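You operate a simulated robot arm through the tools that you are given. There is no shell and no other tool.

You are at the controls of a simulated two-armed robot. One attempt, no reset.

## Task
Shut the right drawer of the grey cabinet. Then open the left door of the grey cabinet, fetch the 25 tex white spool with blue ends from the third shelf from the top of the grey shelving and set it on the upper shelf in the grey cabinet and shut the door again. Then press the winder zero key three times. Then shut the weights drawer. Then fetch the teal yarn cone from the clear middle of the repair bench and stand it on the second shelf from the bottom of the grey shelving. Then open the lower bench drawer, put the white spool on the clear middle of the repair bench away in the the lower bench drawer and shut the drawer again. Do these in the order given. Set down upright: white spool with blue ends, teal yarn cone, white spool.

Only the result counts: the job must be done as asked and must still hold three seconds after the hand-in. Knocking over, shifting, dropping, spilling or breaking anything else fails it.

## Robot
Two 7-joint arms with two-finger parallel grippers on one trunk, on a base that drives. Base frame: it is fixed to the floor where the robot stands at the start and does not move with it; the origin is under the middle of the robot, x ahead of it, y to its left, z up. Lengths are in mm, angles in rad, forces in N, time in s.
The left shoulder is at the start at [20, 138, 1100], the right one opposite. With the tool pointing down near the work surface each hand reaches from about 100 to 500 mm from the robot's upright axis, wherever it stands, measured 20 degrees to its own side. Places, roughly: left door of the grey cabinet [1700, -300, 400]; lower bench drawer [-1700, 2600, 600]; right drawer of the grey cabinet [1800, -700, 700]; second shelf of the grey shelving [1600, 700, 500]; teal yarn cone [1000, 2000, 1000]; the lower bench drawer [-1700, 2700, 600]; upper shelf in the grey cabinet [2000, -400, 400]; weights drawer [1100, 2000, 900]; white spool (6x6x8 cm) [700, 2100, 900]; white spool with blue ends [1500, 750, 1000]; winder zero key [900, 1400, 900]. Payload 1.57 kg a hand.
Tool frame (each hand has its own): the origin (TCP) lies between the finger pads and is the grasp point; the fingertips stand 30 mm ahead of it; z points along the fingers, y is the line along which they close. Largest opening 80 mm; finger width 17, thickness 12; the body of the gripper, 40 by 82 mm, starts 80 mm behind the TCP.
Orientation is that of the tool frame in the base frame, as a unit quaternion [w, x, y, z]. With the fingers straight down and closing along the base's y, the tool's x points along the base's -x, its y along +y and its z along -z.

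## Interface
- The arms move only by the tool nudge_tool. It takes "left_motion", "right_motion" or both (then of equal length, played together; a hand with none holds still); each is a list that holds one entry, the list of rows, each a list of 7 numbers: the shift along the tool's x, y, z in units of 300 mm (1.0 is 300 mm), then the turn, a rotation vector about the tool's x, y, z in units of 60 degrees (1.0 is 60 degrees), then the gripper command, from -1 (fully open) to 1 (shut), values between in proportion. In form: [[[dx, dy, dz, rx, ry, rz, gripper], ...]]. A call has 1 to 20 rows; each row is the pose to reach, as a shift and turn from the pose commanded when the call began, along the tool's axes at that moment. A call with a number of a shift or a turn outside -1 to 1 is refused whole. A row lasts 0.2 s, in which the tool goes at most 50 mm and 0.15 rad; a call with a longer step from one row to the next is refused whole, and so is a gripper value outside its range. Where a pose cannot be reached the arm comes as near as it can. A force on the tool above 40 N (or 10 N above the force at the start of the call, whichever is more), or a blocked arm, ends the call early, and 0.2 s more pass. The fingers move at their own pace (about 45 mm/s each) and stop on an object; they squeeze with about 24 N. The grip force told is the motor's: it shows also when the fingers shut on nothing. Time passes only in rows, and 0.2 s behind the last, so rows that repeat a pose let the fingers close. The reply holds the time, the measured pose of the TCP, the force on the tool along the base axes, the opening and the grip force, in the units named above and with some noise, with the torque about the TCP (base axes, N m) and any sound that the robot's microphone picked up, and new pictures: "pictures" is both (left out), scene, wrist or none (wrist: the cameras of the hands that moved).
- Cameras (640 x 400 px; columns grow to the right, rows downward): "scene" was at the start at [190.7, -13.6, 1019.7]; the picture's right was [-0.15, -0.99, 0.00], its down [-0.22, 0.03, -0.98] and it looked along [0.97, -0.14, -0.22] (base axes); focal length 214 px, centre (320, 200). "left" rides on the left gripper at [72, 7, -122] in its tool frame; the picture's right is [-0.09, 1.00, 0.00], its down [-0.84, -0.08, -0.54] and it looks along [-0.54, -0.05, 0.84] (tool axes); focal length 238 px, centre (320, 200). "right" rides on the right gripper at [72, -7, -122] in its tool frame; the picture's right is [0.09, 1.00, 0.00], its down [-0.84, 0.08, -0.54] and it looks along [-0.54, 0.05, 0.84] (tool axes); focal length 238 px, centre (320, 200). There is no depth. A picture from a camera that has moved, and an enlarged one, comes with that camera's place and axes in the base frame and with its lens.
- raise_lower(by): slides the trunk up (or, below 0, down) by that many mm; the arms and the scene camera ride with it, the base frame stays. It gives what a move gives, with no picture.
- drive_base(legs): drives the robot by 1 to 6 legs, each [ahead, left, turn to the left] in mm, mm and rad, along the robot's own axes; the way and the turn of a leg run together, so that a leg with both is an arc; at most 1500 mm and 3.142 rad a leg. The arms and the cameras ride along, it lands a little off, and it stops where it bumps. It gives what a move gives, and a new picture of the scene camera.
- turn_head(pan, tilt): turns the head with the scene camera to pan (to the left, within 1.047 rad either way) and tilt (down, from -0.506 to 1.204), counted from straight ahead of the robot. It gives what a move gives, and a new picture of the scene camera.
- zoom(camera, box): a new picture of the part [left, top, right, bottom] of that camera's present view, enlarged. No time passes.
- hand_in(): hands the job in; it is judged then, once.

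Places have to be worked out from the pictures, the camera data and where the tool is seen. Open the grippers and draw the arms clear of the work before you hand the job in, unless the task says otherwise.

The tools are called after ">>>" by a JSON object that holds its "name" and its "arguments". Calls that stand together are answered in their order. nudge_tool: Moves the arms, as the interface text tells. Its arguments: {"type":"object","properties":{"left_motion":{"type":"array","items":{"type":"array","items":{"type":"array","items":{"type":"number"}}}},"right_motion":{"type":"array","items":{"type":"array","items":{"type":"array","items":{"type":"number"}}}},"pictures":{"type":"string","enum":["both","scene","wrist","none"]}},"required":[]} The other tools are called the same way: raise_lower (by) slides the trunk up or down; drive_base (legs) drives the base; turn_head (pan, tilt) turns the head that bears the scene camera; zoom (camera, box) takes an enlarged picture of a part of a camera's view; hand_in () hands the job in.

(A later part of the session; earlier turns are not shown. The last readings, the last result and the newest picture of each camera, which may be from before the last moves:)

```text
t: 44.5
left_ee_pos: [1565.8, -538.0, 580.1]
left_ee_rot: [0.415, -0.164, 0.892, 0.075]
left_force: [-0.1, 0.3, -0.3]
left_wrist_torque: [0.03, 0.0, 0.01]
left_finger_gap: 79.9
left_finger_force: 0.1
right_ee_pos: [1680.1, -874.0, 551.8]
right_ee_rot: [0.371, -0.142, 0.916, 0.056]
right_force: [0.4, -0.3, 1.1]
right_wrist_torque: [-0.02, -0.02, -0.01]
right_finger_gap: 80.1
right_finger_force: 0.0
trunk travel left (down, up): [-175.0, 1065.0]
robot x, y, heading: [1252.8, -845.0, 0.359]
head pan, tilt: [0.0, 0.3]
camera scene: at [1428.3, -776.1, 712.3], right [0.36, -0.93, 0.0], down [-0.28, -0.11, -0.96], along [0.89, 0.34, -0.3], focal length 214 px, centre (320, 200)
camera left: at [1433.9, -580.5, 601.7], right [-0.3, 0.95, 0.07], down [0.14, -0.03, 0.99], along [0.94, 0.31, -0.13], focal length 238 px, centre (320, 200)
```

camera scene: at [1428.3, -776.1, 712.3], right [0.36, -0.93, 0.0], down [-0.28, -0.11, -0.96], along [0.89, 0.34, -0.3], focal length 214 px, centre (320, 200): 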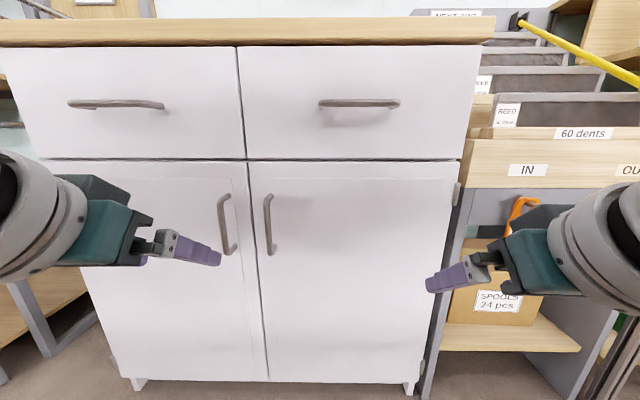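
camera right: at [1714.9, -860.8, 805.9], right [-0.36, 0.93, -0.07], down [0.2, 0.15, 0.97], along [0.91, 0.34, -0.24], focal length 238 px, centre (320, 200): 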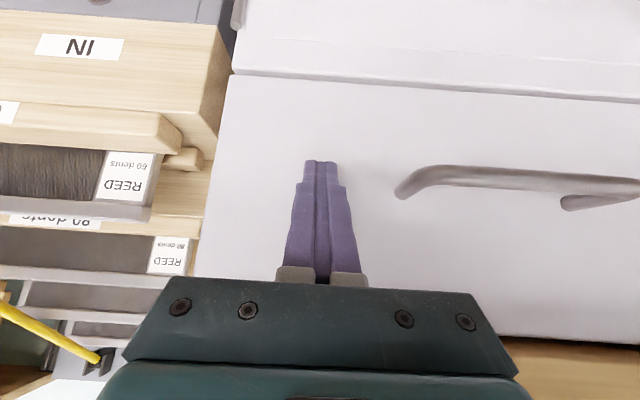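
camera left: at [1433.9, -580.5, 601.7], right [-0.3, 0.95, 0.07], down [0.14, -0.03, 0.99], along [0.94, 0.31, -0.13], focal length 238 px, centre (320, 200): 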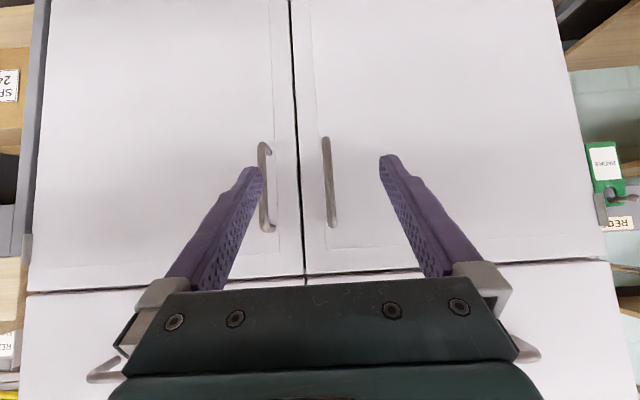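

The left door handle sits between the open fingers, about 7 mm left of centre, z≈486–598. I move the left hand 100 mm ahead, 30 mm down and 7 mm left toward it.

>>> {"name": "nudge_tool", "arguments": {"left_motion": [[[-0.028, 0.005, 0.064, 0, 0, 0, -1], [-0.055, 0.009, 0.128, 0, 0, 0, -1], [-0.083, 0.014, 0.192, 0, 0, 0, -1], [-0.11, 0.018, 0.256, 0, 0, 0, -1], [-0.138, 0.023, 0.32, 0, 0, 0, -1]]], "pictures": "both"}}

```text
t: 45.6
left_ee_pos: [1657.8, -495.7, 548.9]
left_ee_rot: [0.415, -0.165, 0.891, 0.076]
left_force: [-0.1, 0.1, 0.0]
left_wrist_torque: [-0.02, -0.01, 0.02]
left_finger_gap: 80.0
left_finger_force: 0.1
right_ee_pos: [1681.6, -874.7, 552.8]
right_ee_rot: [0.373, -0.142, 0.915, 0.056]
right_force: [1.3, -0.2, 1.0]
right_wrist_torque: [0.0, 0.03, -0.03]
right_finger_gap: 79.8
right_finger_force: 0.1
trunk travel left (down, up): [-175.0, 1065.0]
robot x, y, heading: [1250.0, -845.4, 0.362]
head pan, tilt: [0.0, 0.3]
camera scene: at [1429.2, -776.0, 712.4], right [0.36, -0.93, 0.0], down [-0.28, -0.11, -0.96], along [0.89, 0.34, -0.3], focal length 214 px, centre (320, 200)
camera left: at [1526.4, -538.0, 572.2], right [-0.3, 0.95, 0.07], down [0.14, -0.03, 0.99], along [0.94, 0.31, -0.13], focal length 238 px, centre (320, 200)
```

scene: 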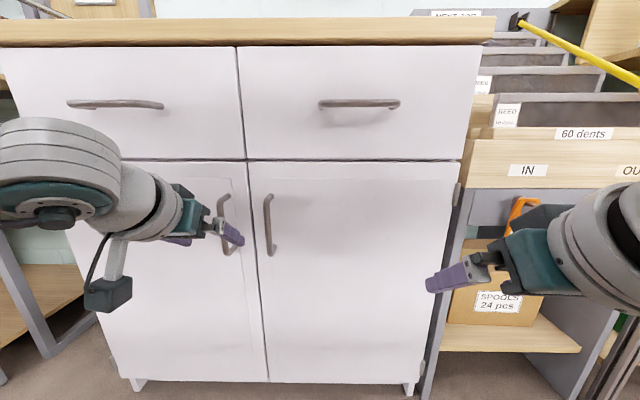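
left: 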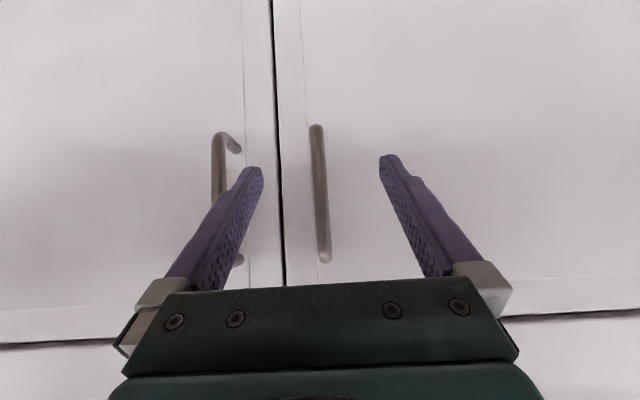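

The handle bar is centred between the fingers, about 60 mm ahead of the TCP. I advance 52 mm and then close on it.

>>> {"name": "nudge_tool", "arguments": {"left_motion": [[[-0.028, 0, 0.033, 0, 0, 0, -1], [-0.056, 0, 0.067, 0, 0, 0, -1], [-0.083, 0, 0.1, 0, 0, 0, -1], [-0.111, 0, 0.133, 0, 0, 0, -1], [-0.111, 0, 0.133, 0, 0, 0, 1], [-0.111, 0, 0.133, 0, 0, 0, 1], [-0.111, 0, 0.133, 0, 0, 0, 1], [-0.111, 0, 0.133, 0, 0, 0, 1], [-0.111, 0, 0.133, 0, 0, 0, 1], [-0.111, 0, 0.133, 0, 0, 0, 1]]], "pictures": "both"}}

```text
t: 47.9
left_ee_pos: [1707.0, -477.6, 548.8]
left_ee_rot: [0.416, -0.164, 0.891, 0.075]
left_force: [0.7, -4.1, 1.3]
left_wrist_torque: [0.2, 0.09, -0.05]
left_finger_gap: 12.0
left_finger_force: 29.8
right_ee_pos: [1681.5, -875.4, 551.4]
right_ee_rot: [0.372, -0.141, 0.916, 0.055]
right_force: [-0.4, 0.1, -0.1]
right_wrist_torque: [0.04, 0.0, -0.01]
right_finger_gap: 80.3
right_finger_force: 0.1
trunk travel left (down, up): [-175.0, 1065.0]
robot x, y, heading: [1252.2, -843.6, 0.365]
head pan, tilt: [0.0, 0.3]
camera scene: at [1429.3, -777.2, 712.4], right [0.36, -0.93, 0.0], down [-0.28, -0.11, -0.96], along [0.89, 0.34, -0.3], focal length 214 px, centre (320, 200)
camera left: at [1575.7, -521.1, 571.9], right [-0.3, 0.95, 0.07], down [0.14, -0.03, 0.99], along [0.94, 0.3, -0.13], focal length 238 px, centre (320, 200)
```

scene: 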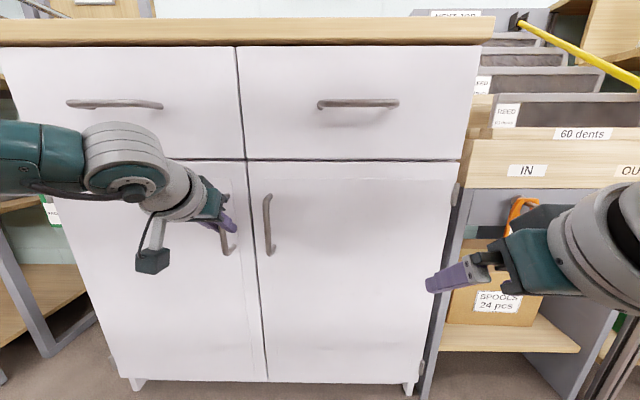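
left: 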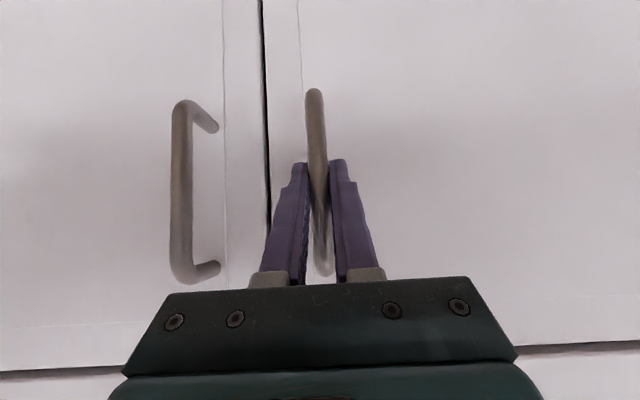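

The bar is gripped (gap 12 mm). I pull along the door's arc (hinge ≈330 mm to the left) through about 30°, turning the hand with the door.

>>> {"name": "nudge_tool", "arguments": {"left_motion": [[[0.0307, 0.0055, -0.0365, 0.0319, 0, 0.0268, 1], [0.0613, 0.0132, -0.073, 0.0638, 0, 0.0536, 1], [0.0915, 0.023, -0.109, 0.0957, 0, 0.0804, 1], [0.1213, 0.0347, -0.1445, 0.1277, 0, 0.1072, 1], [0.151, 0.0483, -0.18, 0.1596, 0, 0.134, 1], [0.1803, 0.064, -0.2147, 0.1915, 0, 0.1608, 1], [0.209, 0.0817, -0.249, 0.2234, 0, 0.1875, 1], [0.2373, 0.1013, -0.2827, 0.2553, 0, 0.2143, 1], [0.2647, 0.123, -0.3153, 0.2872, 0, 0.2411, 1], [0.2917, 0.1463, -0.3475, 0.3192, 0, 0.2679, 1], [0.318, 0.1717, -0.3789, 0.3511, 0, 0.2947, 1], [0.3436, 0.1987, -0.4093, 0.383, 0, 0.3215, 1]]], "pictures": "both"}}

```text
t: 50.5
left_ee_pos: [1533.3, -476.5, 550.0]
left_ee_rot: [0.421, 0.072, 0.904, -0.034]
left_force: [-0.4, 0.4, 5.4]
left_wrist_torque: [0.04, 0.25, 0.09]
left_finger_gap: 11.9
left_finger_force: 29.2
right_ee_pos: [1679.7, -874.4, 550.5]
right_ee_rot: [0.372, -0.141, 0.916, 0.057]
right_force: [0.3, 0.2, -0.1]
right_wrist_torque: [0.0, -0.03, 0.01]
right_finger_gap: 80.0
right_finger_force: 0.1
trunk travel left (down, up): [-175.0, 1065.0]
robot x, y, heading: [1247.7, -844.4, 0.366]
head pan, tilt: [0.0, 0.3]
camera scene: at [1428.5, -775.5, 712.3], right [0.36, -0.93, 0.0], down [-0.28, -0.1, -0.96], along [0.89, 0.34, -0.3], focal length 214 px, centre (320, 200)
camera left: at [1398.6, -448.1, 572.0], right [0.22, 0.97, 0.07], down [0.11, -0.1, 0.99], along [0.97, -0.21, -0.13], focal length 238 px, centre (320, 200)
```

scene: 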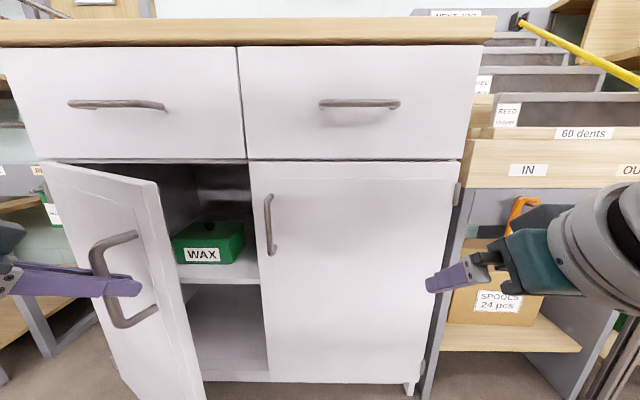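
left: 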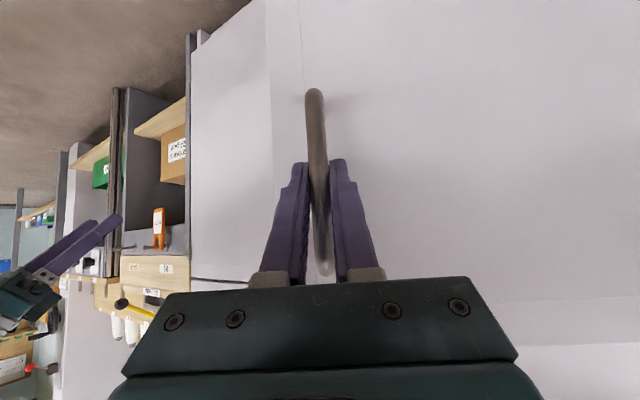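

The door follows well (about 30° open); I can see a green WAX box on the upper shelf inside. The motion in the tool frame repeats itself, so I pull through another 20°.

>>> {"name": "nudge_tool", "arguments": {"left_motion": [[[0.0307, 0.0055, -0.0365, 0.0319, 0, 0.0268, 1], [0.0613, 0.0132, -0.073, 0.0638, 0, 0.0536, 1], [0.0915, 0.023, -0.109, 0.0957, 0, 0.0804, 1], [0.1213, 0.0347, -0.1445, 0.1277, 0, 0.1072, 1], [0.151, 0.0483, -0.18, 0.1596, 0, 0.134, 1], [0.1803, 0.064, -0.2147, 0.1915, 0, 0.1608, 1], [0.209, 0.0817, -0.249, 0.2234, 0, 0.1875, 1], [0.2373, 0.1013, -0.2827, 0.2553, 0, 0.2143, 1]]], "pictures": "both"}}

```text
t: 51.3
left_ee_pos: [1519.9, -472.1, 550.2]
left_ee_rot: [0.433, 0.115, 0.892, -0.052]
left_force: [8.9, 29.3, -0.3]
left_wrist_torque: [-0.6, -0.48, 0.05]
left_finger_gap: 11.9
left_finger_force: 29.3
left hand out of reach, approached as far as the arm can: row 2, 3, 4
right_ee_pos: [1681.6, -865.8, 551.9]
right_ee_rot: [0.372, -0.141, 0.916, 0.059]
right_force: [-0.4, -0.7, 0.2]
right_wrist_torque: [0.0, -0.01, 0.03]
right_finger_gap: 80.2
right_finger_force: 0.1
trunk travel left (down, up): [-175.0, 1065.0]
robot x, y, heading: [1247.9, -846.3, 0.366]
head pan, tilt: [0.0, 0.3]
stopped in row 4 (left hand): the force on the tool passed its limit at 45 N (the readings are from after the stop); the commanded pose is now the measured one
camera scene: at [1430.7, -768.9, 713.0], right [0.36, -0.93, 0.0], down [-0.28, -0.1, -0.96], along [0.89, 0.34, -0.29], focal length 214 px, centre (320, 200)
camera left: at [1387.4, -431.6, 568.2], right [0.3, 0.95, 0.08], down [0.07, -0.1, 0.99], along [0.95, -0.3, -0.1], focal length 238 px, centre (320, 200)
```

scene: 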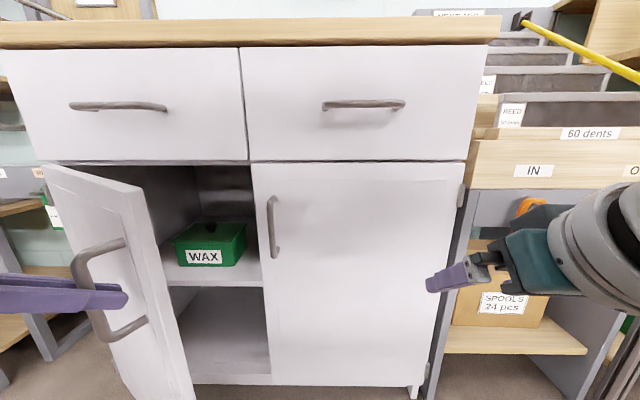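
left: 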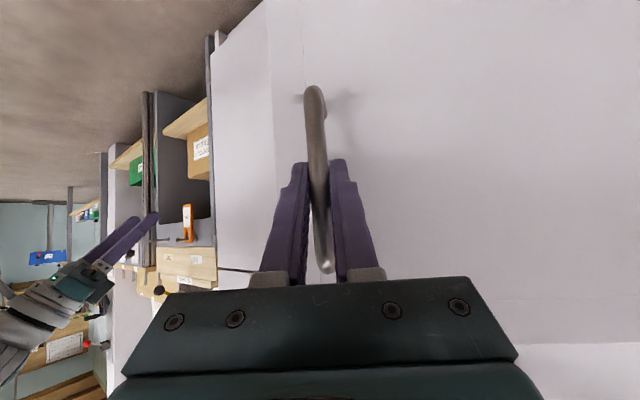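

The arm reached its limit at about 36° of door opening. I let go of the handle, back the hand off, and will push the door further open from its inner side.

>>> {"name": "nudge_tool", "arguments": {"left_motion": [[[0, 0, 0, 0, 0, 0, -1], [0, 0, 0, 0, 0, 0, -1], [0, 0, 0, 0, 0, 0, -1], [0, 0, 0, 0, 0, 0, -1], [0.04, 0, -0.05, 0, 0, 0, -1], [0.09, 0, -0.11, 0, 0, 0, -1], [0.13, 0, -0.16, 0, 0, 0, -1], [0.17, 0, -0.204, 0, 0, 0, -1]]], "pictures": "both"}}

```text
t: 53.1
left_ee_pos: [1452.2, -454.6, 542.9]
left_ee_rot: [0.455, 0.052, 0.887, -0.05]
left_force: [-0.9, 0.6, -0.9]
left_wrist_torque: [-0.01, -0.15, 0.06]
left_finger_gap: 79.9
left_finger_force: 0.0
left hand out of reach, approached as far as the arm can: row 5, 6, 7, 8
right_ee_pos: [1680.2, -872.1, 551.5]
right_ee_rot: [0.372, -0.142, 0.916, 0.057]
right_force: [-0.1, -0.2, -0.4]
right_wrist_torque: [-0.01, -0.01, 0.01]
right_finger_gap: 80.0
right_finger_force: 0.1
trunk travel left (down, up): [-175.0, 1065.0]
robot x, y, heading: [1250.8, -844.8, 0.362]
head pan, tilt: [0.0, 0.3]
camera scene: at [1428.2, -774.7, 712.1], right [0.36, -0.93, 0.0], down [-0.28, -0.1, -0.96], along [0.89, 0.34, -0.3], focal length 214 px, centre (320, 200)
camera left: at [1315.7, -428.0, 553.4], right [0.19, 0.98, 0.03], down [0.04, -0.04, 1.0], along [0.98, -0.19, -0.05], focal length 238 px, centre (320, 200)
```

scene: 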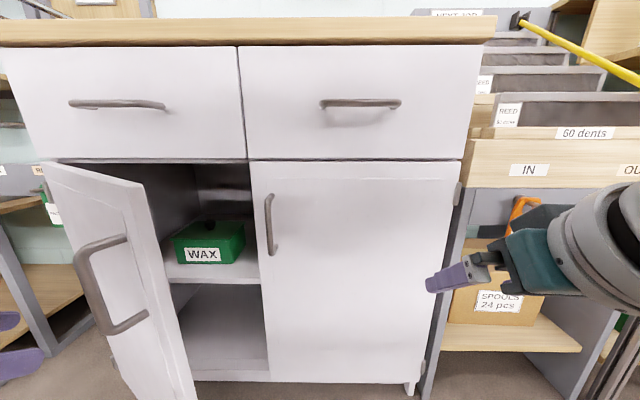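
left: 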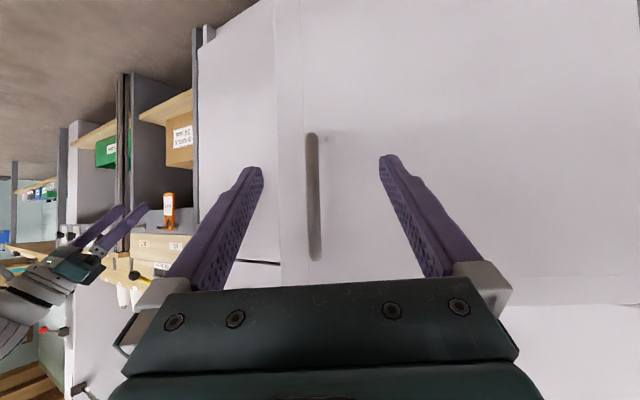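

The hand is clear of the handle. I drive the base back 70 mm and left 85 mm so the left arm can work on the inside of the door.

>>> {"name": "drive_base", "arguments": {"legs": [[-70, 0, 0], [0, 85, 0]]}}

```text
t: 54.8
left_ee_pos: [1356.2, -403.1, 539.8]
left_ee_rot: [0.452, 0.05, 0.889, -0.051]
left_force: [-0.3, 0.0, 0.7]
left_wrist_torque: [-0.02, -0.01, 0.0]
left_finger_gap: 79.9
left_finger_force: 0.1
right_ee_pos: [1585.4, -820.7, 551.2]
right_ee_rot: [0.372, -0.142, 0.916, 0.056]
right_force: [-0.1, 0.6, -0.3]
right_wrist_torque: [0.02, -0.04, -0.02]
right_finger_gap: 80.0
right_finger_force: 0.1
trunk travel left (down, up): [-175.0, 1065.0]
robot x, y, heading: [1153.5, -790.3, 0.365]
head pan, tilt: [0.0, 0.3]
camera scene: at [1333.7, -722.0, 712.2], right [0.36, -0.93, 0.0], down [-0.28, -0.11, -0.96], along [0.89, 0.34, -0.3], focal length 214 px, centre (320, 200)
```

scene: 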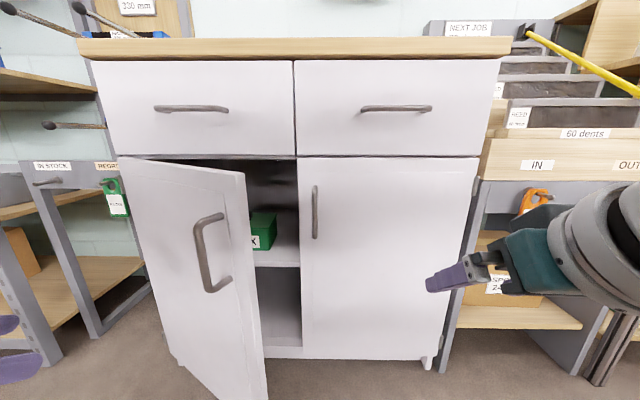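

The robot now stands square, 700 mm from the cabinet. I swing the left hand right around the door's free edge to in front of the opening, closing the fingers and turning it slightly left.

>>> {"name": "nudge_tool", "arguments": {"left_motion": [[[-0.033, -0.075, 0.048, -0.065, 0.016, -0.048, 1], [-0.066, -0.15, 0.096, -0.13, 0.033, -0.097, 1], [-0.099, -0.226, 0.143, -0.195, 0.049, -0.145, 1], [-0.132, -0.301, 0.191, -0.26, 0.066, -0.194, 1], [-0.165, -0.376, 0.239, -0.324, 0.082, -0.242, 1], [-0.198, -0.452, 0.287, -0.389, 0.098, -0.29, 1], [-0.231, -0.527, 0.334, -0.454, 0.115, -0.339, 1], [-0.264, -0.602, 0.382, -0.519, 0.131, -0.387, 1]]], "pictures": "both"}}

```text
t: 56.6
left_ee_pos: [1472.7, -603.0, 544.5]
left_ee_rot: [0.37, -0.247, 0.89, 0.102]
left_force: [0.6, -0.4, -0.5]
left_wrist_torque: [0.0, 0.04, 0.07]
left_finger_gap: 0.0
left_finger_force: 21.1
left hand out of reach, approached as far as the arm can: row 1, 2, 3, 4, 5, 6, 7
right_ee_pos: [1590.3, -820.2, 553.0]
right_ee_rot: [0.374, -0.142, 0.915, 0.055]
right_force: [0.0, -0.7, 0.8]
right_wrist_torque: [0.04, 0.04, 0.01]
right_finger_gap: 80.0
right_finger_force: 0.0
trunk travel left (down, up): [-175.0, 1065.0]
robot x, y, heading: [1158.1, -790.0, 0.369]
head pan, tilt: [0.0, 0.3]
camera scene: at [1337.2, -723.8, 712.9], right [0.35, -0.94, 0.0], down [-0.27, -0.1, -0.96], along [0.9, 0.34, -0.29], focal length 214 px, centre (320, 200)
camera left: at [1354.3, -666.9, 578.9], right [-0.46, 0.89, 0.06], down [0.22, 0.04, 0.98], along [0.86, 0.46, -0.21], focal length 238 px, centre (320, 200)
```

scene: 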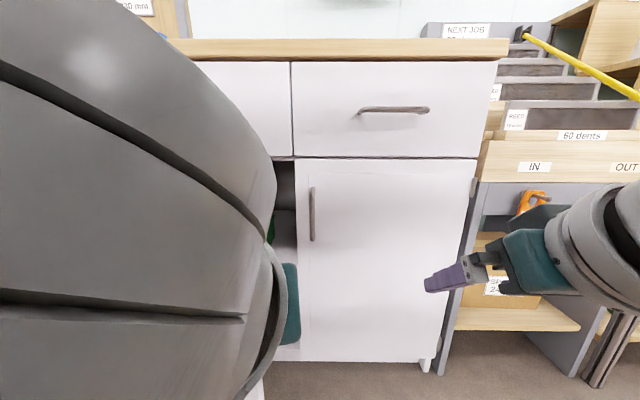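
left: 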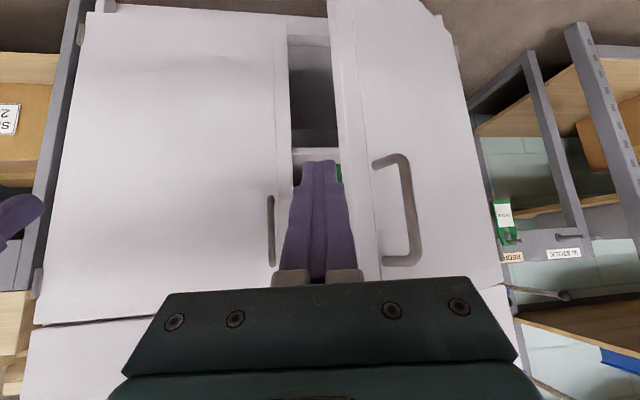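

The closed fingers now face the opening between door edge (s≈348) and right door. I push the hand 150 mm in past the door edge, 12 mm to the right.

>>> {"name": "nudge_tool", "arguments": {"left_motion": [[[-0.057, -0.04, 0.057, 0, 0, 0, 1], [-0.114, -0.07, 0.114, 0, 0, 0, 1], [-0.172, -0.09, 0.172, 0, 0, 0, 1], [-0.229, -0.105, 0.229, 0, 0, 0, 1], [-0.286, -0.12, 0.286, 0, 0, 0, 1], [-0.343, -0.126, 0.343, 0, 0, 0, 1]]], "pictures": "both"}}

```text
t: 58.0
left_ee_pos: [1614.9, -556.9, 545.2]
left_ee_rot: [0.369, -0.247, 0.89, 0.103]
left_force: [0.7, 1.3, 0.2]
left_wrist_torque: [-0.01, -0.02, 0.0]
left_finger_gap: 0.0
left_finger_force: 22.0
right_ee_pos: [1587.8, -818.9, 551.7]
right_ee_rot: [0.372, -0.142, 0.916, 0.056]
right_force: [0.2, -0.1, 0.3]
right_wrist_torque: [0.0, 0.0, -0.01]
right_finger_gap: 79.8
right_finger_force: 0.0
trunk travel left (down, up): [-175.0, 1065.0]
robot x, y, heading: [1150.4, -788.4, 0.364]
head pan, tilt: [0.0, 0.3]
camera scene: at [1334.4, -721.1, 712.4], right [0.36, -0.93, 0.0], down [-0.28, -0.11, -0.96], along [0.89, 0.34, -0.3], focal length 214 px, centre (320, 200)
camera left: at [1495.6, -621.5, 579.7], right [-0.46, 0.89, 0.07], down [0.22, 0.04, 0.98], along [0.86, 0.46, -0.21], focal length 238 px, centre (320, 200)
```

scene: 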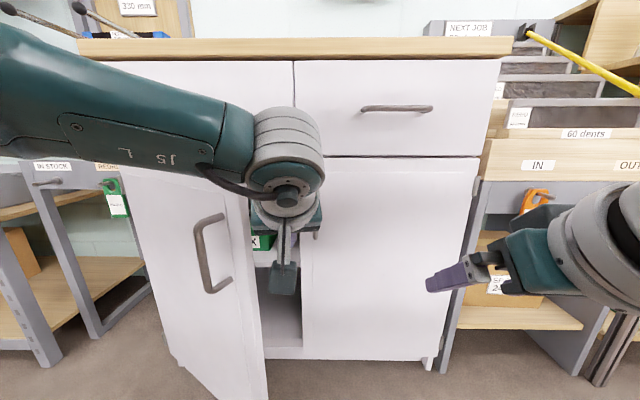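
left: 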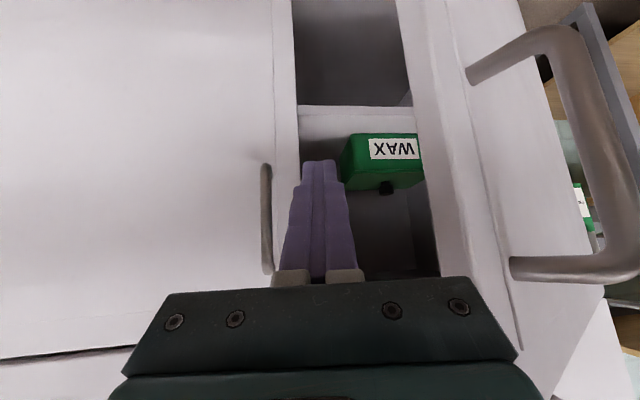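

The hand is inside the opening. I turn it 30° to the left while moving 72 mm left to touch the door's inner face.

>>> {"name": "nudge_tool", "arguments": {"left_motion": [[[0.004, 0.05, -0.004, -0.071, 0, -0.071, 1], [0.009, 0.1, -0.009, -0.142, 0, -0.142, 1], [0.013, 0.149, -0.013, -0.212, 0, -0.212, 1], [0.018, 0.199, -0.018, -0.283, 0, -0.283, 1], [0.022, 0.249, -0.022, -0.354, 0, -0.354, 1]]], "pictures": "both"}}

```text
t: 59.2
left_ee_pos: [1568.8, -500.8, 543.5]
left_ee_rot: [0.329, -0.469, 0.796, 0.193]
left_force: [-2.1, -7.0, 3.1]
left_wrist_torque: [0.6, -0.11, 0.2]
left_finger_gap: 0.0
left_finger_force: 21.3
right_ee_pos: [1585.8, -822.7, 551.6]
right_ee_rot: [0.371, -0.142, 0.916, 0.055]
right_force: [0.3, -0.1, -0.4]
right_wrist_torque: [0.0, 0.02, -0.02]
right_finger_gap: 79.8
right_finger_force: 0.1
trunk travel left (down, up): [-175.0, 1065.0]
robot x, y, heading: [1156.6, -793.9, 0.365]
head pan, tilt: [0.0, 0.3]
camera scene: at [1333.8, -723.9, 712.2], right [0.36, -0.93, 0.0], down [-0.28, -0.11, -0.95], along [0.89, 0.34, -0.3], focal length 214 px, centre (320, 200)
camera left: at [1497.2, -617.8, 578.9], right [-0.84, 0.54, 0.06], down [0.17, 0.15, 0.97], along [0.52, 0.83, -0.21], focal length 238 px, centre (320, 200)
```

scene: 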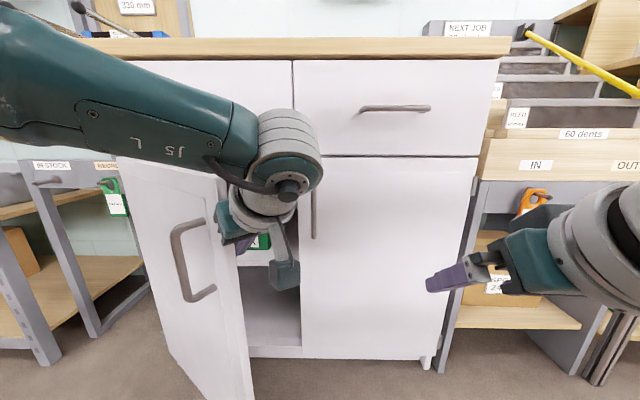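
left: 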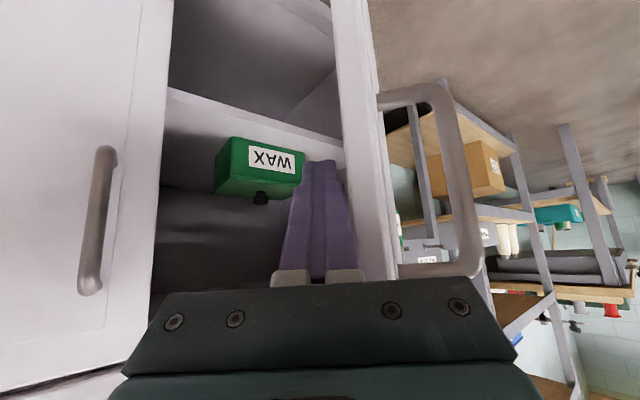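

The fingers touch the door's inner face (−7 N) and the door is moving. I sweep left and back along the arc to push it to about 75°.

>>> {"name": "nudge_tool", "arguments": {"left_motion": [[[0.011, 0.066, -0.011, 0, 0, 0, 1], [0.022, 0.132, -0.022, 0, 0, 0, 1], [0.033, 0.198, -0.033, 0, 0, 0, 1], [0.038, 0.264, -0.038, 0, 0, 0, 1], [0.043, 0.33, -0.043, 0, 0, 0, 1], [0.047, 0.395, -0.047, 0, 0, 0, 1], [0.045, 0.461, -0.045, 0, 0, 0, 1], [0.041, 0.527, -0.041, 0, 0, 0, 1], [0.037, 0.593, -0.037, 0, 0, 0, 1], [0.027, 0.658, -0.027, 0, 0, 0, 1], [0.015, 0.722, -0.015, 0, 0, 0, 1], [0.003, 0.787, -0.003, 0, 0, 0, 1]]], "pictures": "both"}}

```text
t: 61.8
left_ee_pos: [1360.4, -384.4, 545.6]
left_ee_rot: [0.33, -0.469, 0.796, 0.195]
left_force: [-0.1, -0.5, -0.2]
left_wrist_torque: [-0.05, -0.01, -0.03]
left_finger_gap: 0.0
left_finger_force: 21.0
right_ee_pos: [1585.1, -819.3, 551.4]
right_ee_rot: [0.371, -0.142, 0.916, 0.057]
right_force: [0.0, 0.6, -0.5]
right_wrist_torque: [-0.02, 0.01, 0.03]
right_finger_gap: 80.0
right_finger_force: 0.0
trunk travel left (down, up): [-175.0, 1065.0]
robot x, y, heading: [1152.2, -789.7, 0.369]
head pan, tilt: [0.0, 0.3]
camera scene: at [1333.1, -720.9, 712.2], right [0.36, -0.93, 0.0], down [-0.28, -0.11, -0.96], along [0.89, 0.34, -0.3], focal length 214 px, centre (320, 200)
camera left: at [1289.6, -500.8, 579.2], right [-0.84, 0.54, 0.07], down [0.17, 0.14, 0.98], along [0.52, 0.83, -0.21], focal length 238 px, centre (320, 200)
```

scene: 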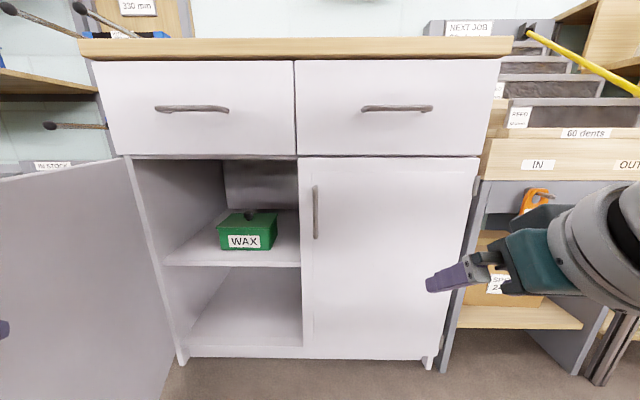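
left: 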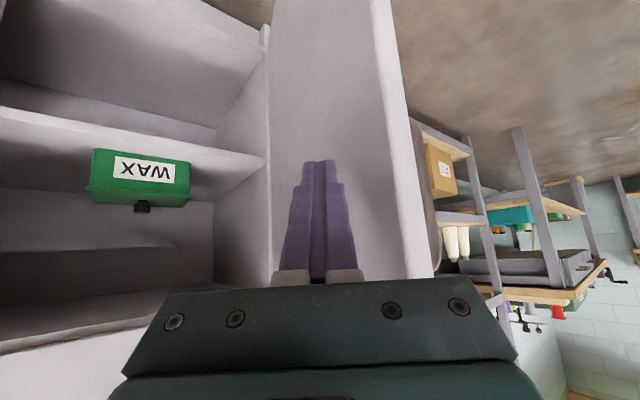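

The door is open past 80° and I can see inside the cabinet. I zoom in to judge the free space on the upper shelf around the WAX box.

>>> {"name": "zoom", "arguments": {"camera": "scene", "box": [110, 140, 320, 360]}}

```text
1.82 times, centred on (215, 250) of scene
camera zoom: at [1333.1, -720.9, 712.2], right [0.36, -0.93, 0.0], down [-0.28, -0.11, -0.96], along [0.89, 0.34, -0.3], focal length 390 px, centre (511, 109)
```

zoom: 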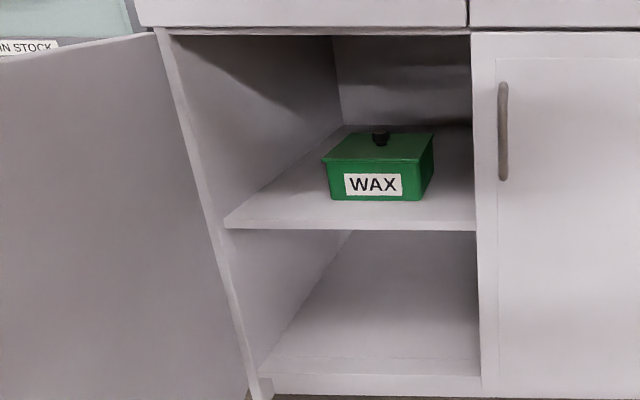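

The WAX box sits at s≈162–308, leaving a clear 120 mm on the left of the upper shelf (z≈396). I push the door on to about 100° so the way in is free.

>>> {"name": "nudge_tool", "arguments": {"left_motion": [[[-0.018, 0.057, 0.018, 0, 0, 0, 1], [-0.035, 0.115, 0.035, 0, 0, 0, 1], [-0.053, 0.172, 0.053, 0, 0, 0, 1], [-0.079, 0.227, 0.079, 0, 0, 0, 1], [-0.106, 0.282, 0.106, 0, 0, 0, 1], [-0.132, 0.336, 0.132, 0, 0, 0, 1], [-0.155, 0.373, 0.155, 0, 0, 0, 1], [-0.179, 0.41, 0.179, 0, 0, 0, 1]]], "pictures": "both"}}

```text
t: 63.6
left_ee_pos: [1291.4, -258.1, 545.8]
left_ee_rot: [0.331, -0.468, 0.796, 0.195]
left_force: [-0.6, -0.5, -0.1]
left_wrist_torque: [-0.02, -0.02, -0.01]
left_finger_gap: 0.1
left_finger_force: 21.5
right_ee_pos: [1585.7, -818.6, 552.1]
right_ee_rot: [0.373, -0.141, 0.916, 0.056]
right_force: [0.2, 0.1, 0.6]
right_wrist_torque: [0.0, -0.02, -0.02]
right_finger_gap: 80.4
right_finger_force: 0.1
trunk travel left (down, up): [-175.0, 1065.0]
robot x, y, heading: [1151.6, -790.9, 0.366]
head pan, tilt: [0.0, 0.3]
camera scene: at [1333.7, -721.0, 712.3], right [0.36, -0.93, 0.0], down [-0.28, -0.11, -0.96], along [0.89, 0.34, -0.3], focal length 214 px, centre (320, 200)
camera left: at [1220.0, -374.4, 579.9], right [-0.84, 0.54, 0.07], down [0.17, 0.14, 0.98], along [0.52, 0.83, -0.21], focal length 238 px, centre (320, 200)
```

scene: 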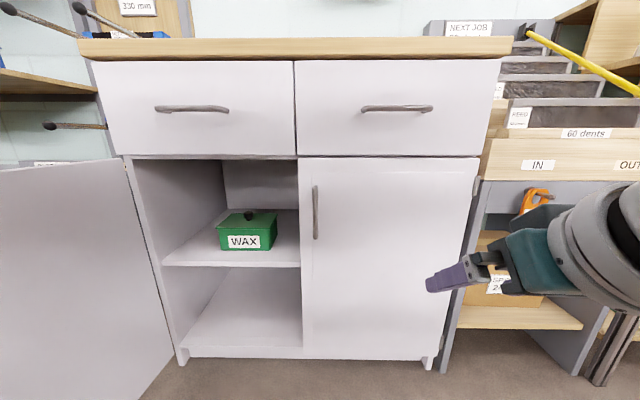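
left: 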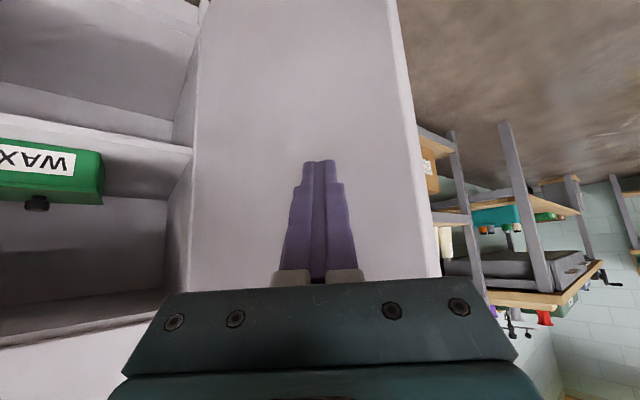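

The door stands at about 100°. I withdraw the left hand to the right and level it back, clear of the door.

>>> {"name": "nudge_tool", "arguments": {"left_motion": [[[0.055, -0.079, -0.055, 0.068, 0.04, 0.088, 1], [0.11, -0.158, -0.11, 0.136, 0.081, 0.176, 1], [0.165, -0.237, -0.165, 0.204, 0.121, 0.265, 1], [0.22, -0.316, -0.22, 0.272, 0.161, 0.353, 1], [0.275, -0.395, -0.275, 0.34, 0.202, 0.441, 1], [0.33, -0.474, -0.33, 0.408, 0.242, 0.529, 1]]], "pictures": "scene"}}

```text
t: 65.0
left_ee_pos: [1348.0, -450.2, 544.5]
left_ee_rot: [0.253, -0.174, 0.95, 0.046]
left_force: [-0.7, 0.2, 0.3]
left_wrist_torque: [0.02, 0.01, 0.01]
left_finger_gap: 0.0
left_finger_force: 21.3
right_ee_pos: [1586.5, -820.0, 552.4]
right_ee_rot: [0.372, -0.142, 0.916, 0.056]
right_force: [0.6, 0.0, 0.0]
right_wrist_torque: [-0.03, 0.02, 0.01]
right_finger_gap: 80.0
right_finger_force: 0.1
trunk travel left (down, up): [-175.0, 1065.0]
robot x, y, heading: [1154.5, -788.7, 0.37]
head pan, tilt: [0.0, 0.3]
camera scene: at [1334.4, -721.7, 712.4], right [0.36, -0.93, 0.0], down [-0.28, -0.11, -0.96], along [0.89, 0.34, -0.3], focal length 214 px, centre (320, 200)
```

scene: 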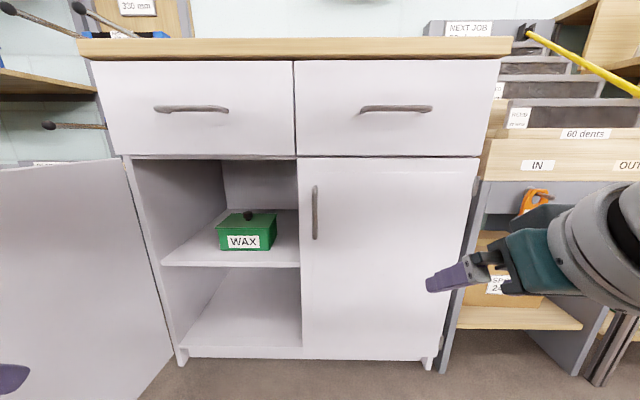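

The left hand is clear. I back off 230 mm and drive left along the wall about 1080 mm to stand before the grey shelving, then raise the trunk to look at the spools.

>>> {"name": "drive_base", "arguments": {"legs": [[-230, 0, 0], [0, 1080, 0]]}}

>>> {"name": "raise_lower", "arguments": {"by": 450}}

>>> {"name": "turn_head", "arguments": {"pan": 0.2, "tilt": 0.3}}

```text
t: 71.9
left_ee_pos: [755.8, 486.5, 545.1]
left_ee_rot: [0.254, -0.171, 0.951, 0.045]
left_force: [-0.1, 0.4, 0.4]
left_wrist_torque: [-0.01, -0.02, 0.0]
left_finger_gap: 0.2
left_finger_force: 21.3
right_ee_pos: [988.2, 114.0, 551.3]
right_ee_rot: [0.372, -0.137, 0.916, 0.054]
right_force: [0.6, 1.7, -0.4]
right_wrist_torque: [0.03, 0.0, 0.02]
right_finger_gap: 79.8
right_finger_force: 0.1
trunk travel left (down, up): [-175.0, 1065.0]
robot x, y, heading: [554.9, 146.6, 0.356]
head pan, tilt: [0.0, 0.3]
camera scene: at [737.4, 214.6, 712.3], right [0.34, -0.94, 0.0], down [-0.28, -0.1, -0.96], along [0.9, 0.33, -0.3], focal length 214 px, centre (320, 200)
```

scene: 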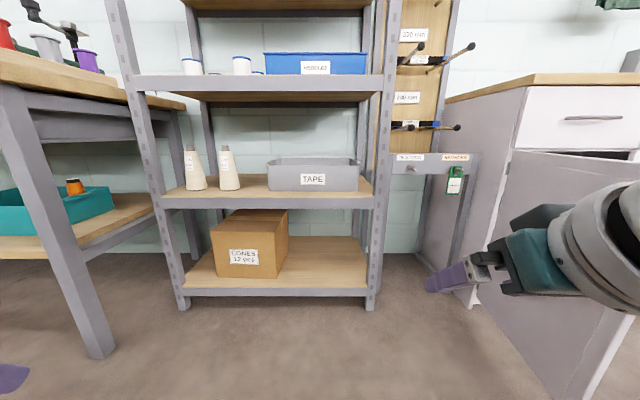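

```text
refused: 450 is not a number from -400 to 400
```

```text
t: 72.6
left_ee_pos: [754.7, 486.3, 544.8]
left_ee_rot: [0.254, -0.17, 0.951, 0.044]
left_force: [-0.3, 0.0, 0.2]
left_wrist_torque: [0.02, 0.03, -0.02]
left_finger_gap: 0.1
left_finger_force: 21.5
right_ee_pos: [988.4, 113.4, 551.6]
right_ee_rot: [0.371, -0.135, 0.917, 0.054]
right_force: [-0.1, 0.2, 0.1]
right_wrist_torque: [-0.01, 0.0, -0.03]
right_finger_gap: 79.7
right_finger_force: 0.0
trunk travel left (down, up): [-175.0, 1065.0]
robot x, y, heading: [555.3, 145.0, 0.35]
head pan, tilt: [0.201, 0.3]
camera scene: at [729.2, 231.6, 712.3], right [0.52, -0.85, 0.0], down [-0.25, -0.15, -0.96], along [0.81, 0.5, -0.3], focal length 214 px, centre (320, 200)
```

scene: 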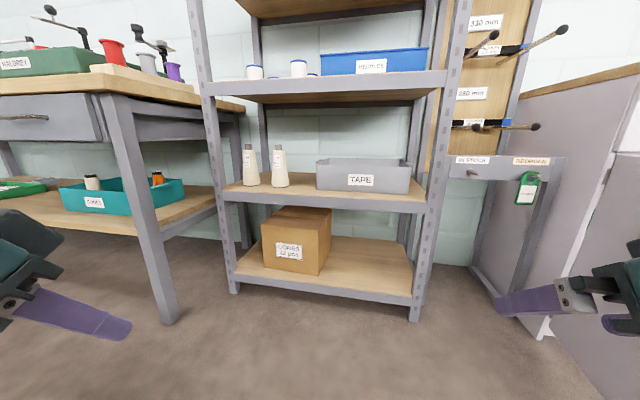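

The shelving is ahead with white/blue-ended spools on the upper visible shelf. I raise the trunk 400 mm to see them.

>>> {"name": "raise_lower", "arguments": {"by": 400}}

>>> {"name": "turn_head", "arguments": {"pan": 0.15, "tilt": 0.2}}

```text
t: 76.5
left_ee_pos: [755.6, 486.4, 944.7]
left_ee_rot: [0.254, -0.169, 0.951, 0.044]
left_force: [-0.8, -0.1, 0.7]
left_wrist_torque: [-0.01, 0.01, 0.01]
left_finger_gap: 0.0
left_finger_force: 21.9
right_ee_pos: [988.0, 113.3, 952.0]
right_ee_rot: [0.371, -0.136, 0.917, 0.055]
right_force: [0.4, 0.5, -0.4]
right_wrist_torque: [-0.01, 0.01, 0.01]
right_finger_gap: 79.9
right_finger_force: 0.2
trunk travel left (down, up): [-575.0, 665.0]
robot x, y, heading: [554.9, 147.8, 0.349]
head pan, tilt: [0.201, 0.3]
```

```text
t: 77.1
left_ee_pos: [755.5, 486.7, 945.5]
left_ee_rot: [0.254, -0.17, 0.951, 0.044]
left_force: [-0.2, -0.3, -0.5]
left_wrist_torque: [0.01, -0.03, -0.02]
left_finger_gap: 0.0
left_finger_force: 20.7
right_ee_pos: [988.9, 112.8, 951.7]
right_ee_rot: [0.373, -0.136, 0.916, 0.054]
right_force: [0.9, -0.2, 0.0]
right_wrist_torque: [0.0, -0.01, 0.02]
right_finger_gap: 80.2
right_finger_force: 0.1
trunk travel left (down, up): [-575.0, 665.0]
robot x, y, heading: [560.1, 144.5, 0.354]
head pan, tilt: [0.15, 0.201]
camera scene: at [731.4, 227.4, 1121.6], right [0.48, -0.88, 0.0], down [-0.18, -0.1, -0.98], along [0.86, 0.47, -0.2], focal length 214 px, centre (320, 200)
```

scene: 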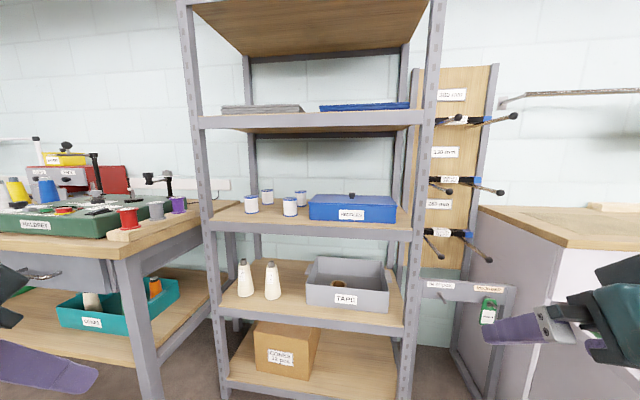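

Four white spools stand on the third shelf from the top; I zoom in to find the one marked 25 tex.

>>> {"name": "zoom", "arguments": {"camera": "scene", "box": [230, 170, 330, 232]}}

>>> {"name": "zoom", "arguments": {"camera": "scene", "box": [200, 150, 440, 300]}}

```text
6.40 times, centred on (280, 201) of scene
camera zoom: at [731.4, 227.4, 1121.6], right [0.48, -0.88, 0.0], down [-0.18, -0.1, -0.98], along [0.86, 0.47, -0.2], focal length 1373 px, centre (576, 194)
```

zoom: 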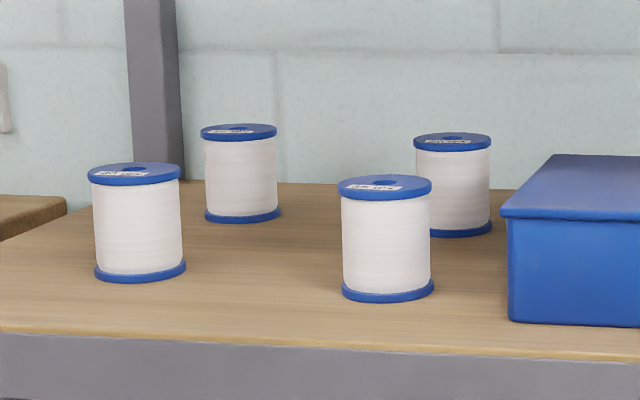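

```text
2.67 times, centred on (320, 225) of scene
camera zoom: at [731.4, 227.4, 1121.6], right [0.48, -0.88, 0.0], down [-0.18, -0.1, -0.98], along [0.86, 0.47, -0.2], focal length 572 px, centre (320, 133)
```

zoom: 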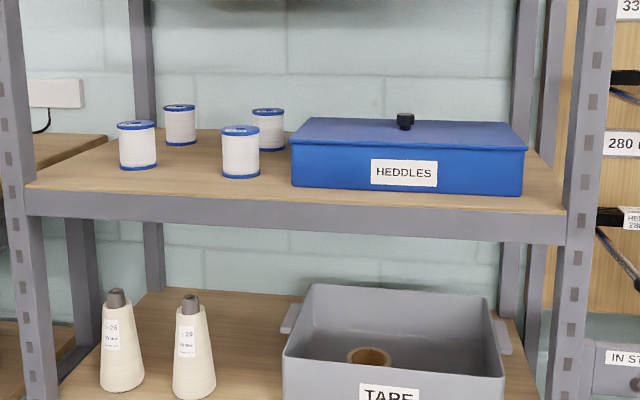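

The label strips are on the spool tops, too slanted to read. Shelf surface is at z≈880, the shelf above at ≈1215. I drive 300 mm closer, 100 mm left, and raise the trunk 70 mm for a steeper view.

>>> {"name": "drive_base", "arguments": {"legs": [[300, 0, 0.01], [0, 100, 0]]}}

>>> {"name": "raise_lower", "arguments": {"by": 70}}

>>> {"name": "turn_head", "arguments": {"pan": 0.3, "tilt": 0.4}}

```text
t: 79.9
left_ee_pos: [996.2, 686.7, 944.3]
left_ee_rot: [0.254, -0.175, 0.95, 0.046]
left_force: [0.1, -0.4, 0.3]
left_wrist_torque: [-0.04, -0.01, -0.02]
left_finger_gap: 0.1
left_finger_force: 21.3
right_ee_pos: [1232.3, 316.0, 951.8]
right_ee_rot: [0.372, -0.14, 0.916, 0.055]
right_force: [-0.1, -0.5, 0.0]
right_wrist_torque: [0.0, 0.04, 0.0]
right_finger_gap: 79.6
right_finger_force: 0.0
trunk travel left (down, up): [-575.0, 665.0]
robot x, y, heading: [802.7, 347.5, 0.362]
head pan, tilt: [0.15, 0.201]
camera scene: at [975.1, 427.6, 1121.6], right [0.49, -0.87, 0.0], down [-0.17, -0.1, -0.98], along [0.85, 0.48, -0.2], focal length 214 px, centre (320, 200)
```

scene: 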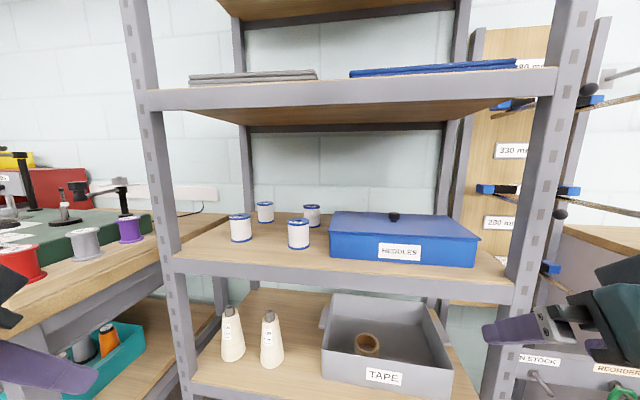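

```text
t: 81.0
left_ee_pos: [996.0, 686.7, 1014.9]
left_ee_rot: [0.254, -0.174, 0.95, 0.046]
left_force: [0.9, 0.5, -0.7]
left_wrist_torque: [0.02, 0.03, 0.0]
left_finger_gap: 0.1
left_finger_force: 21.1
right_ee_pos: [1233.4, 315.6, 1021.9]
right_ee_rot: [0.372, -0.141, 0.916, 0.056]
right_force: [0.1, -0.6, 0.1]
right_wrist_torque: [0.0, 0.03, -0.02]
right_finger_gap: 80.1
right_finger_force: 0.0
trunk travel left (down, up): [-645.0, 595.0]
robot x, y, heading: [802.0, 349.4, 0.362]
head pan, tilt: [0.15, 0.201]
```

```text
t: 81.7
left_ee_pos: [996.2, 686.8, 1015.4]
left_ee_rot: [0.254, -0.175, 0.95, 0.045]
left_force: [0.2, 0.3, 0.4]
left_wrist_torque: [-0.03, 0.0, -0.04]
left_finger_gap: 0.1
left_finger_force: 21.4
right_ee_pos: [1232.3, 317.4, 1022.1]
right_ee_rot: [0.372, -0.141, 0.916, 0.057]
right_force: [-0.2, -1.3, -0.6]
right_wrist_torque: [-0.01, 0.0, 0.01]
right_finger_gap: 79.8
right_finger_force: 0.0
trunk travel left (down, up): [-645.0, 595.0]
robot x, y, heading: [799.9, 344.2, 0.359]
head pan, tilt: [0.3, 0.4]
camera scene: at [967.1, 438.7, 1173.1], right [0.61, -0.79, 0.0], down [-0.31, -0.24, -0.92], along [0.73, 0.57, -0.39], focal length 214 px, centre (320, 200)
```

scene: 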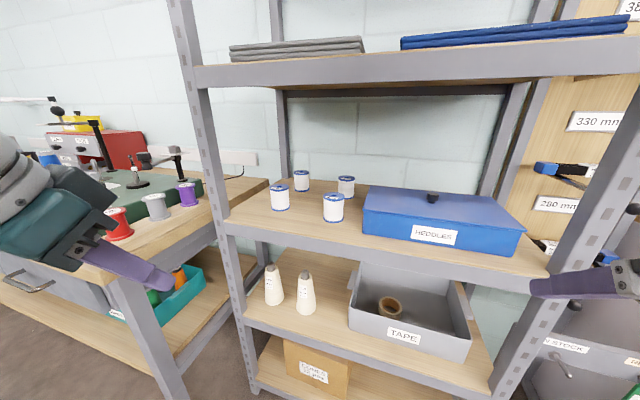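

Now the spool tops are more visible; I zoom in tightly on them to read the labels.

>>> {"name": "zoom", "arguments": {"camera": "scene", "box": [316, 190, 348, 210]}}

>>> {"name": "zoom", "arguments": {"camera": "scene", "box": [330, 172, 362, 192]}}

>>> {"name": "zoom", "arguments": {"camera": "scene", "box": [264, 180, 296, 200]}}

>>> {"name": "zoom", "arguments": {"camera": "scene", "box": [286, 166, 318, 186]}}

```text
16.00 times, centred on (332, 200) of scene
camera zoom: at [967.1, 438.7, 1173.1], right [0.61, -0.79, 0.0], down [-0.31, -0.24, -0.92], along [0.73, 0.57, -0.39], focal length 3432 px, centre (128, 200)
```

zoom: 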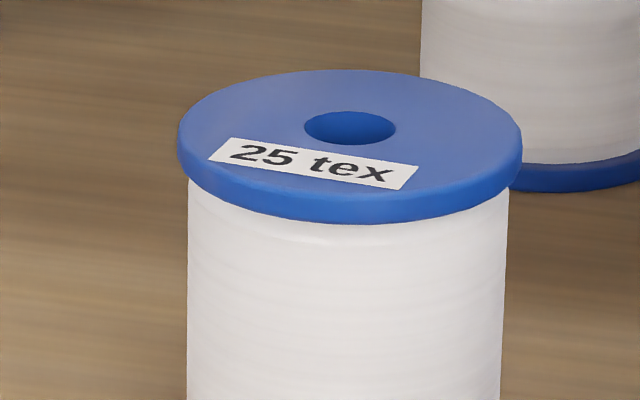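

```text
16.00 times, centred on (346, 182) of scene
camera zoom: at [967.1, 438.7, 1173.1], right [0.61, -0.79, 0.0], down [-0.31, -0.24, -0.92], along [0.73, 0.57, -0.39], focal length 3432 px, centre (-96, 488)
```

zoom: 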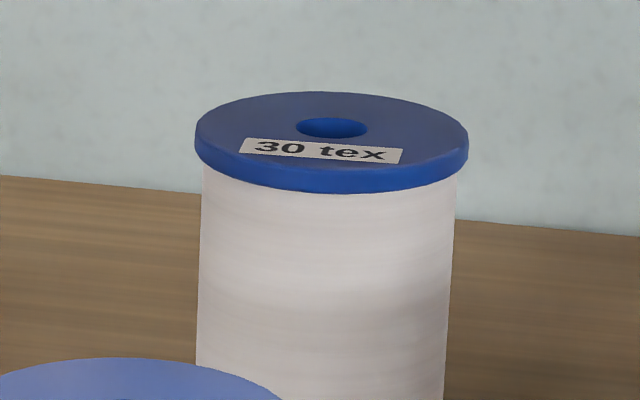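

```text
16.00 times, centred on (280, 190) of scene
camera zoom: at [967.1, 438.7, 1173.1], right [0.61, -0.79, 0.0], down [-0.31, -0.24, -0.92], along [0.73, 0.57, -0.39], focal length 3432 px, centre (960, 360)
```

zoom: 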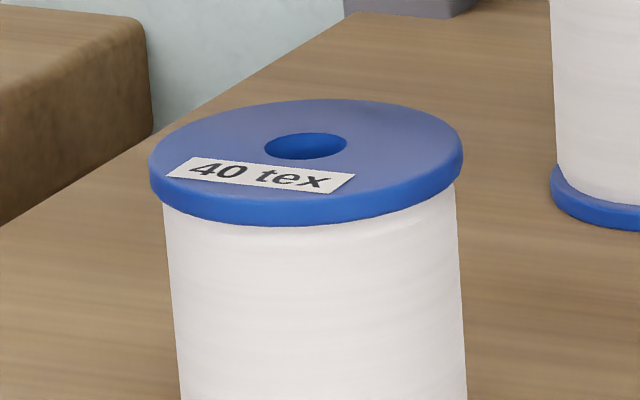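

```text
16.00 times, centred on (302, 176) of scene
camera zoom: at [967.1, 438.7, 1173.1], right [0.61, -0.79, 0.0], down [-0.31, -0.24, -0.92], along [0.73, 0.57, -0.39], focal length 3432 px, centre (608, 584)
```

zoom: 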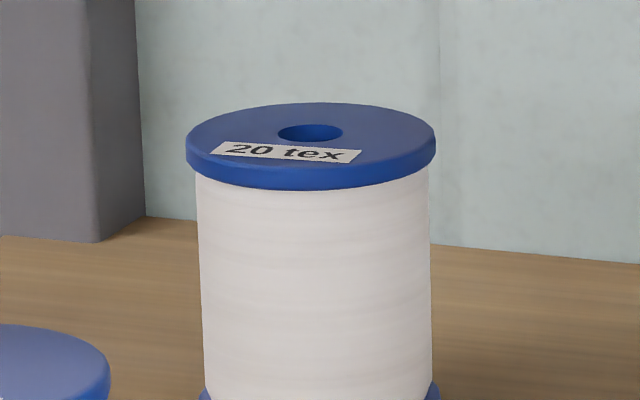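

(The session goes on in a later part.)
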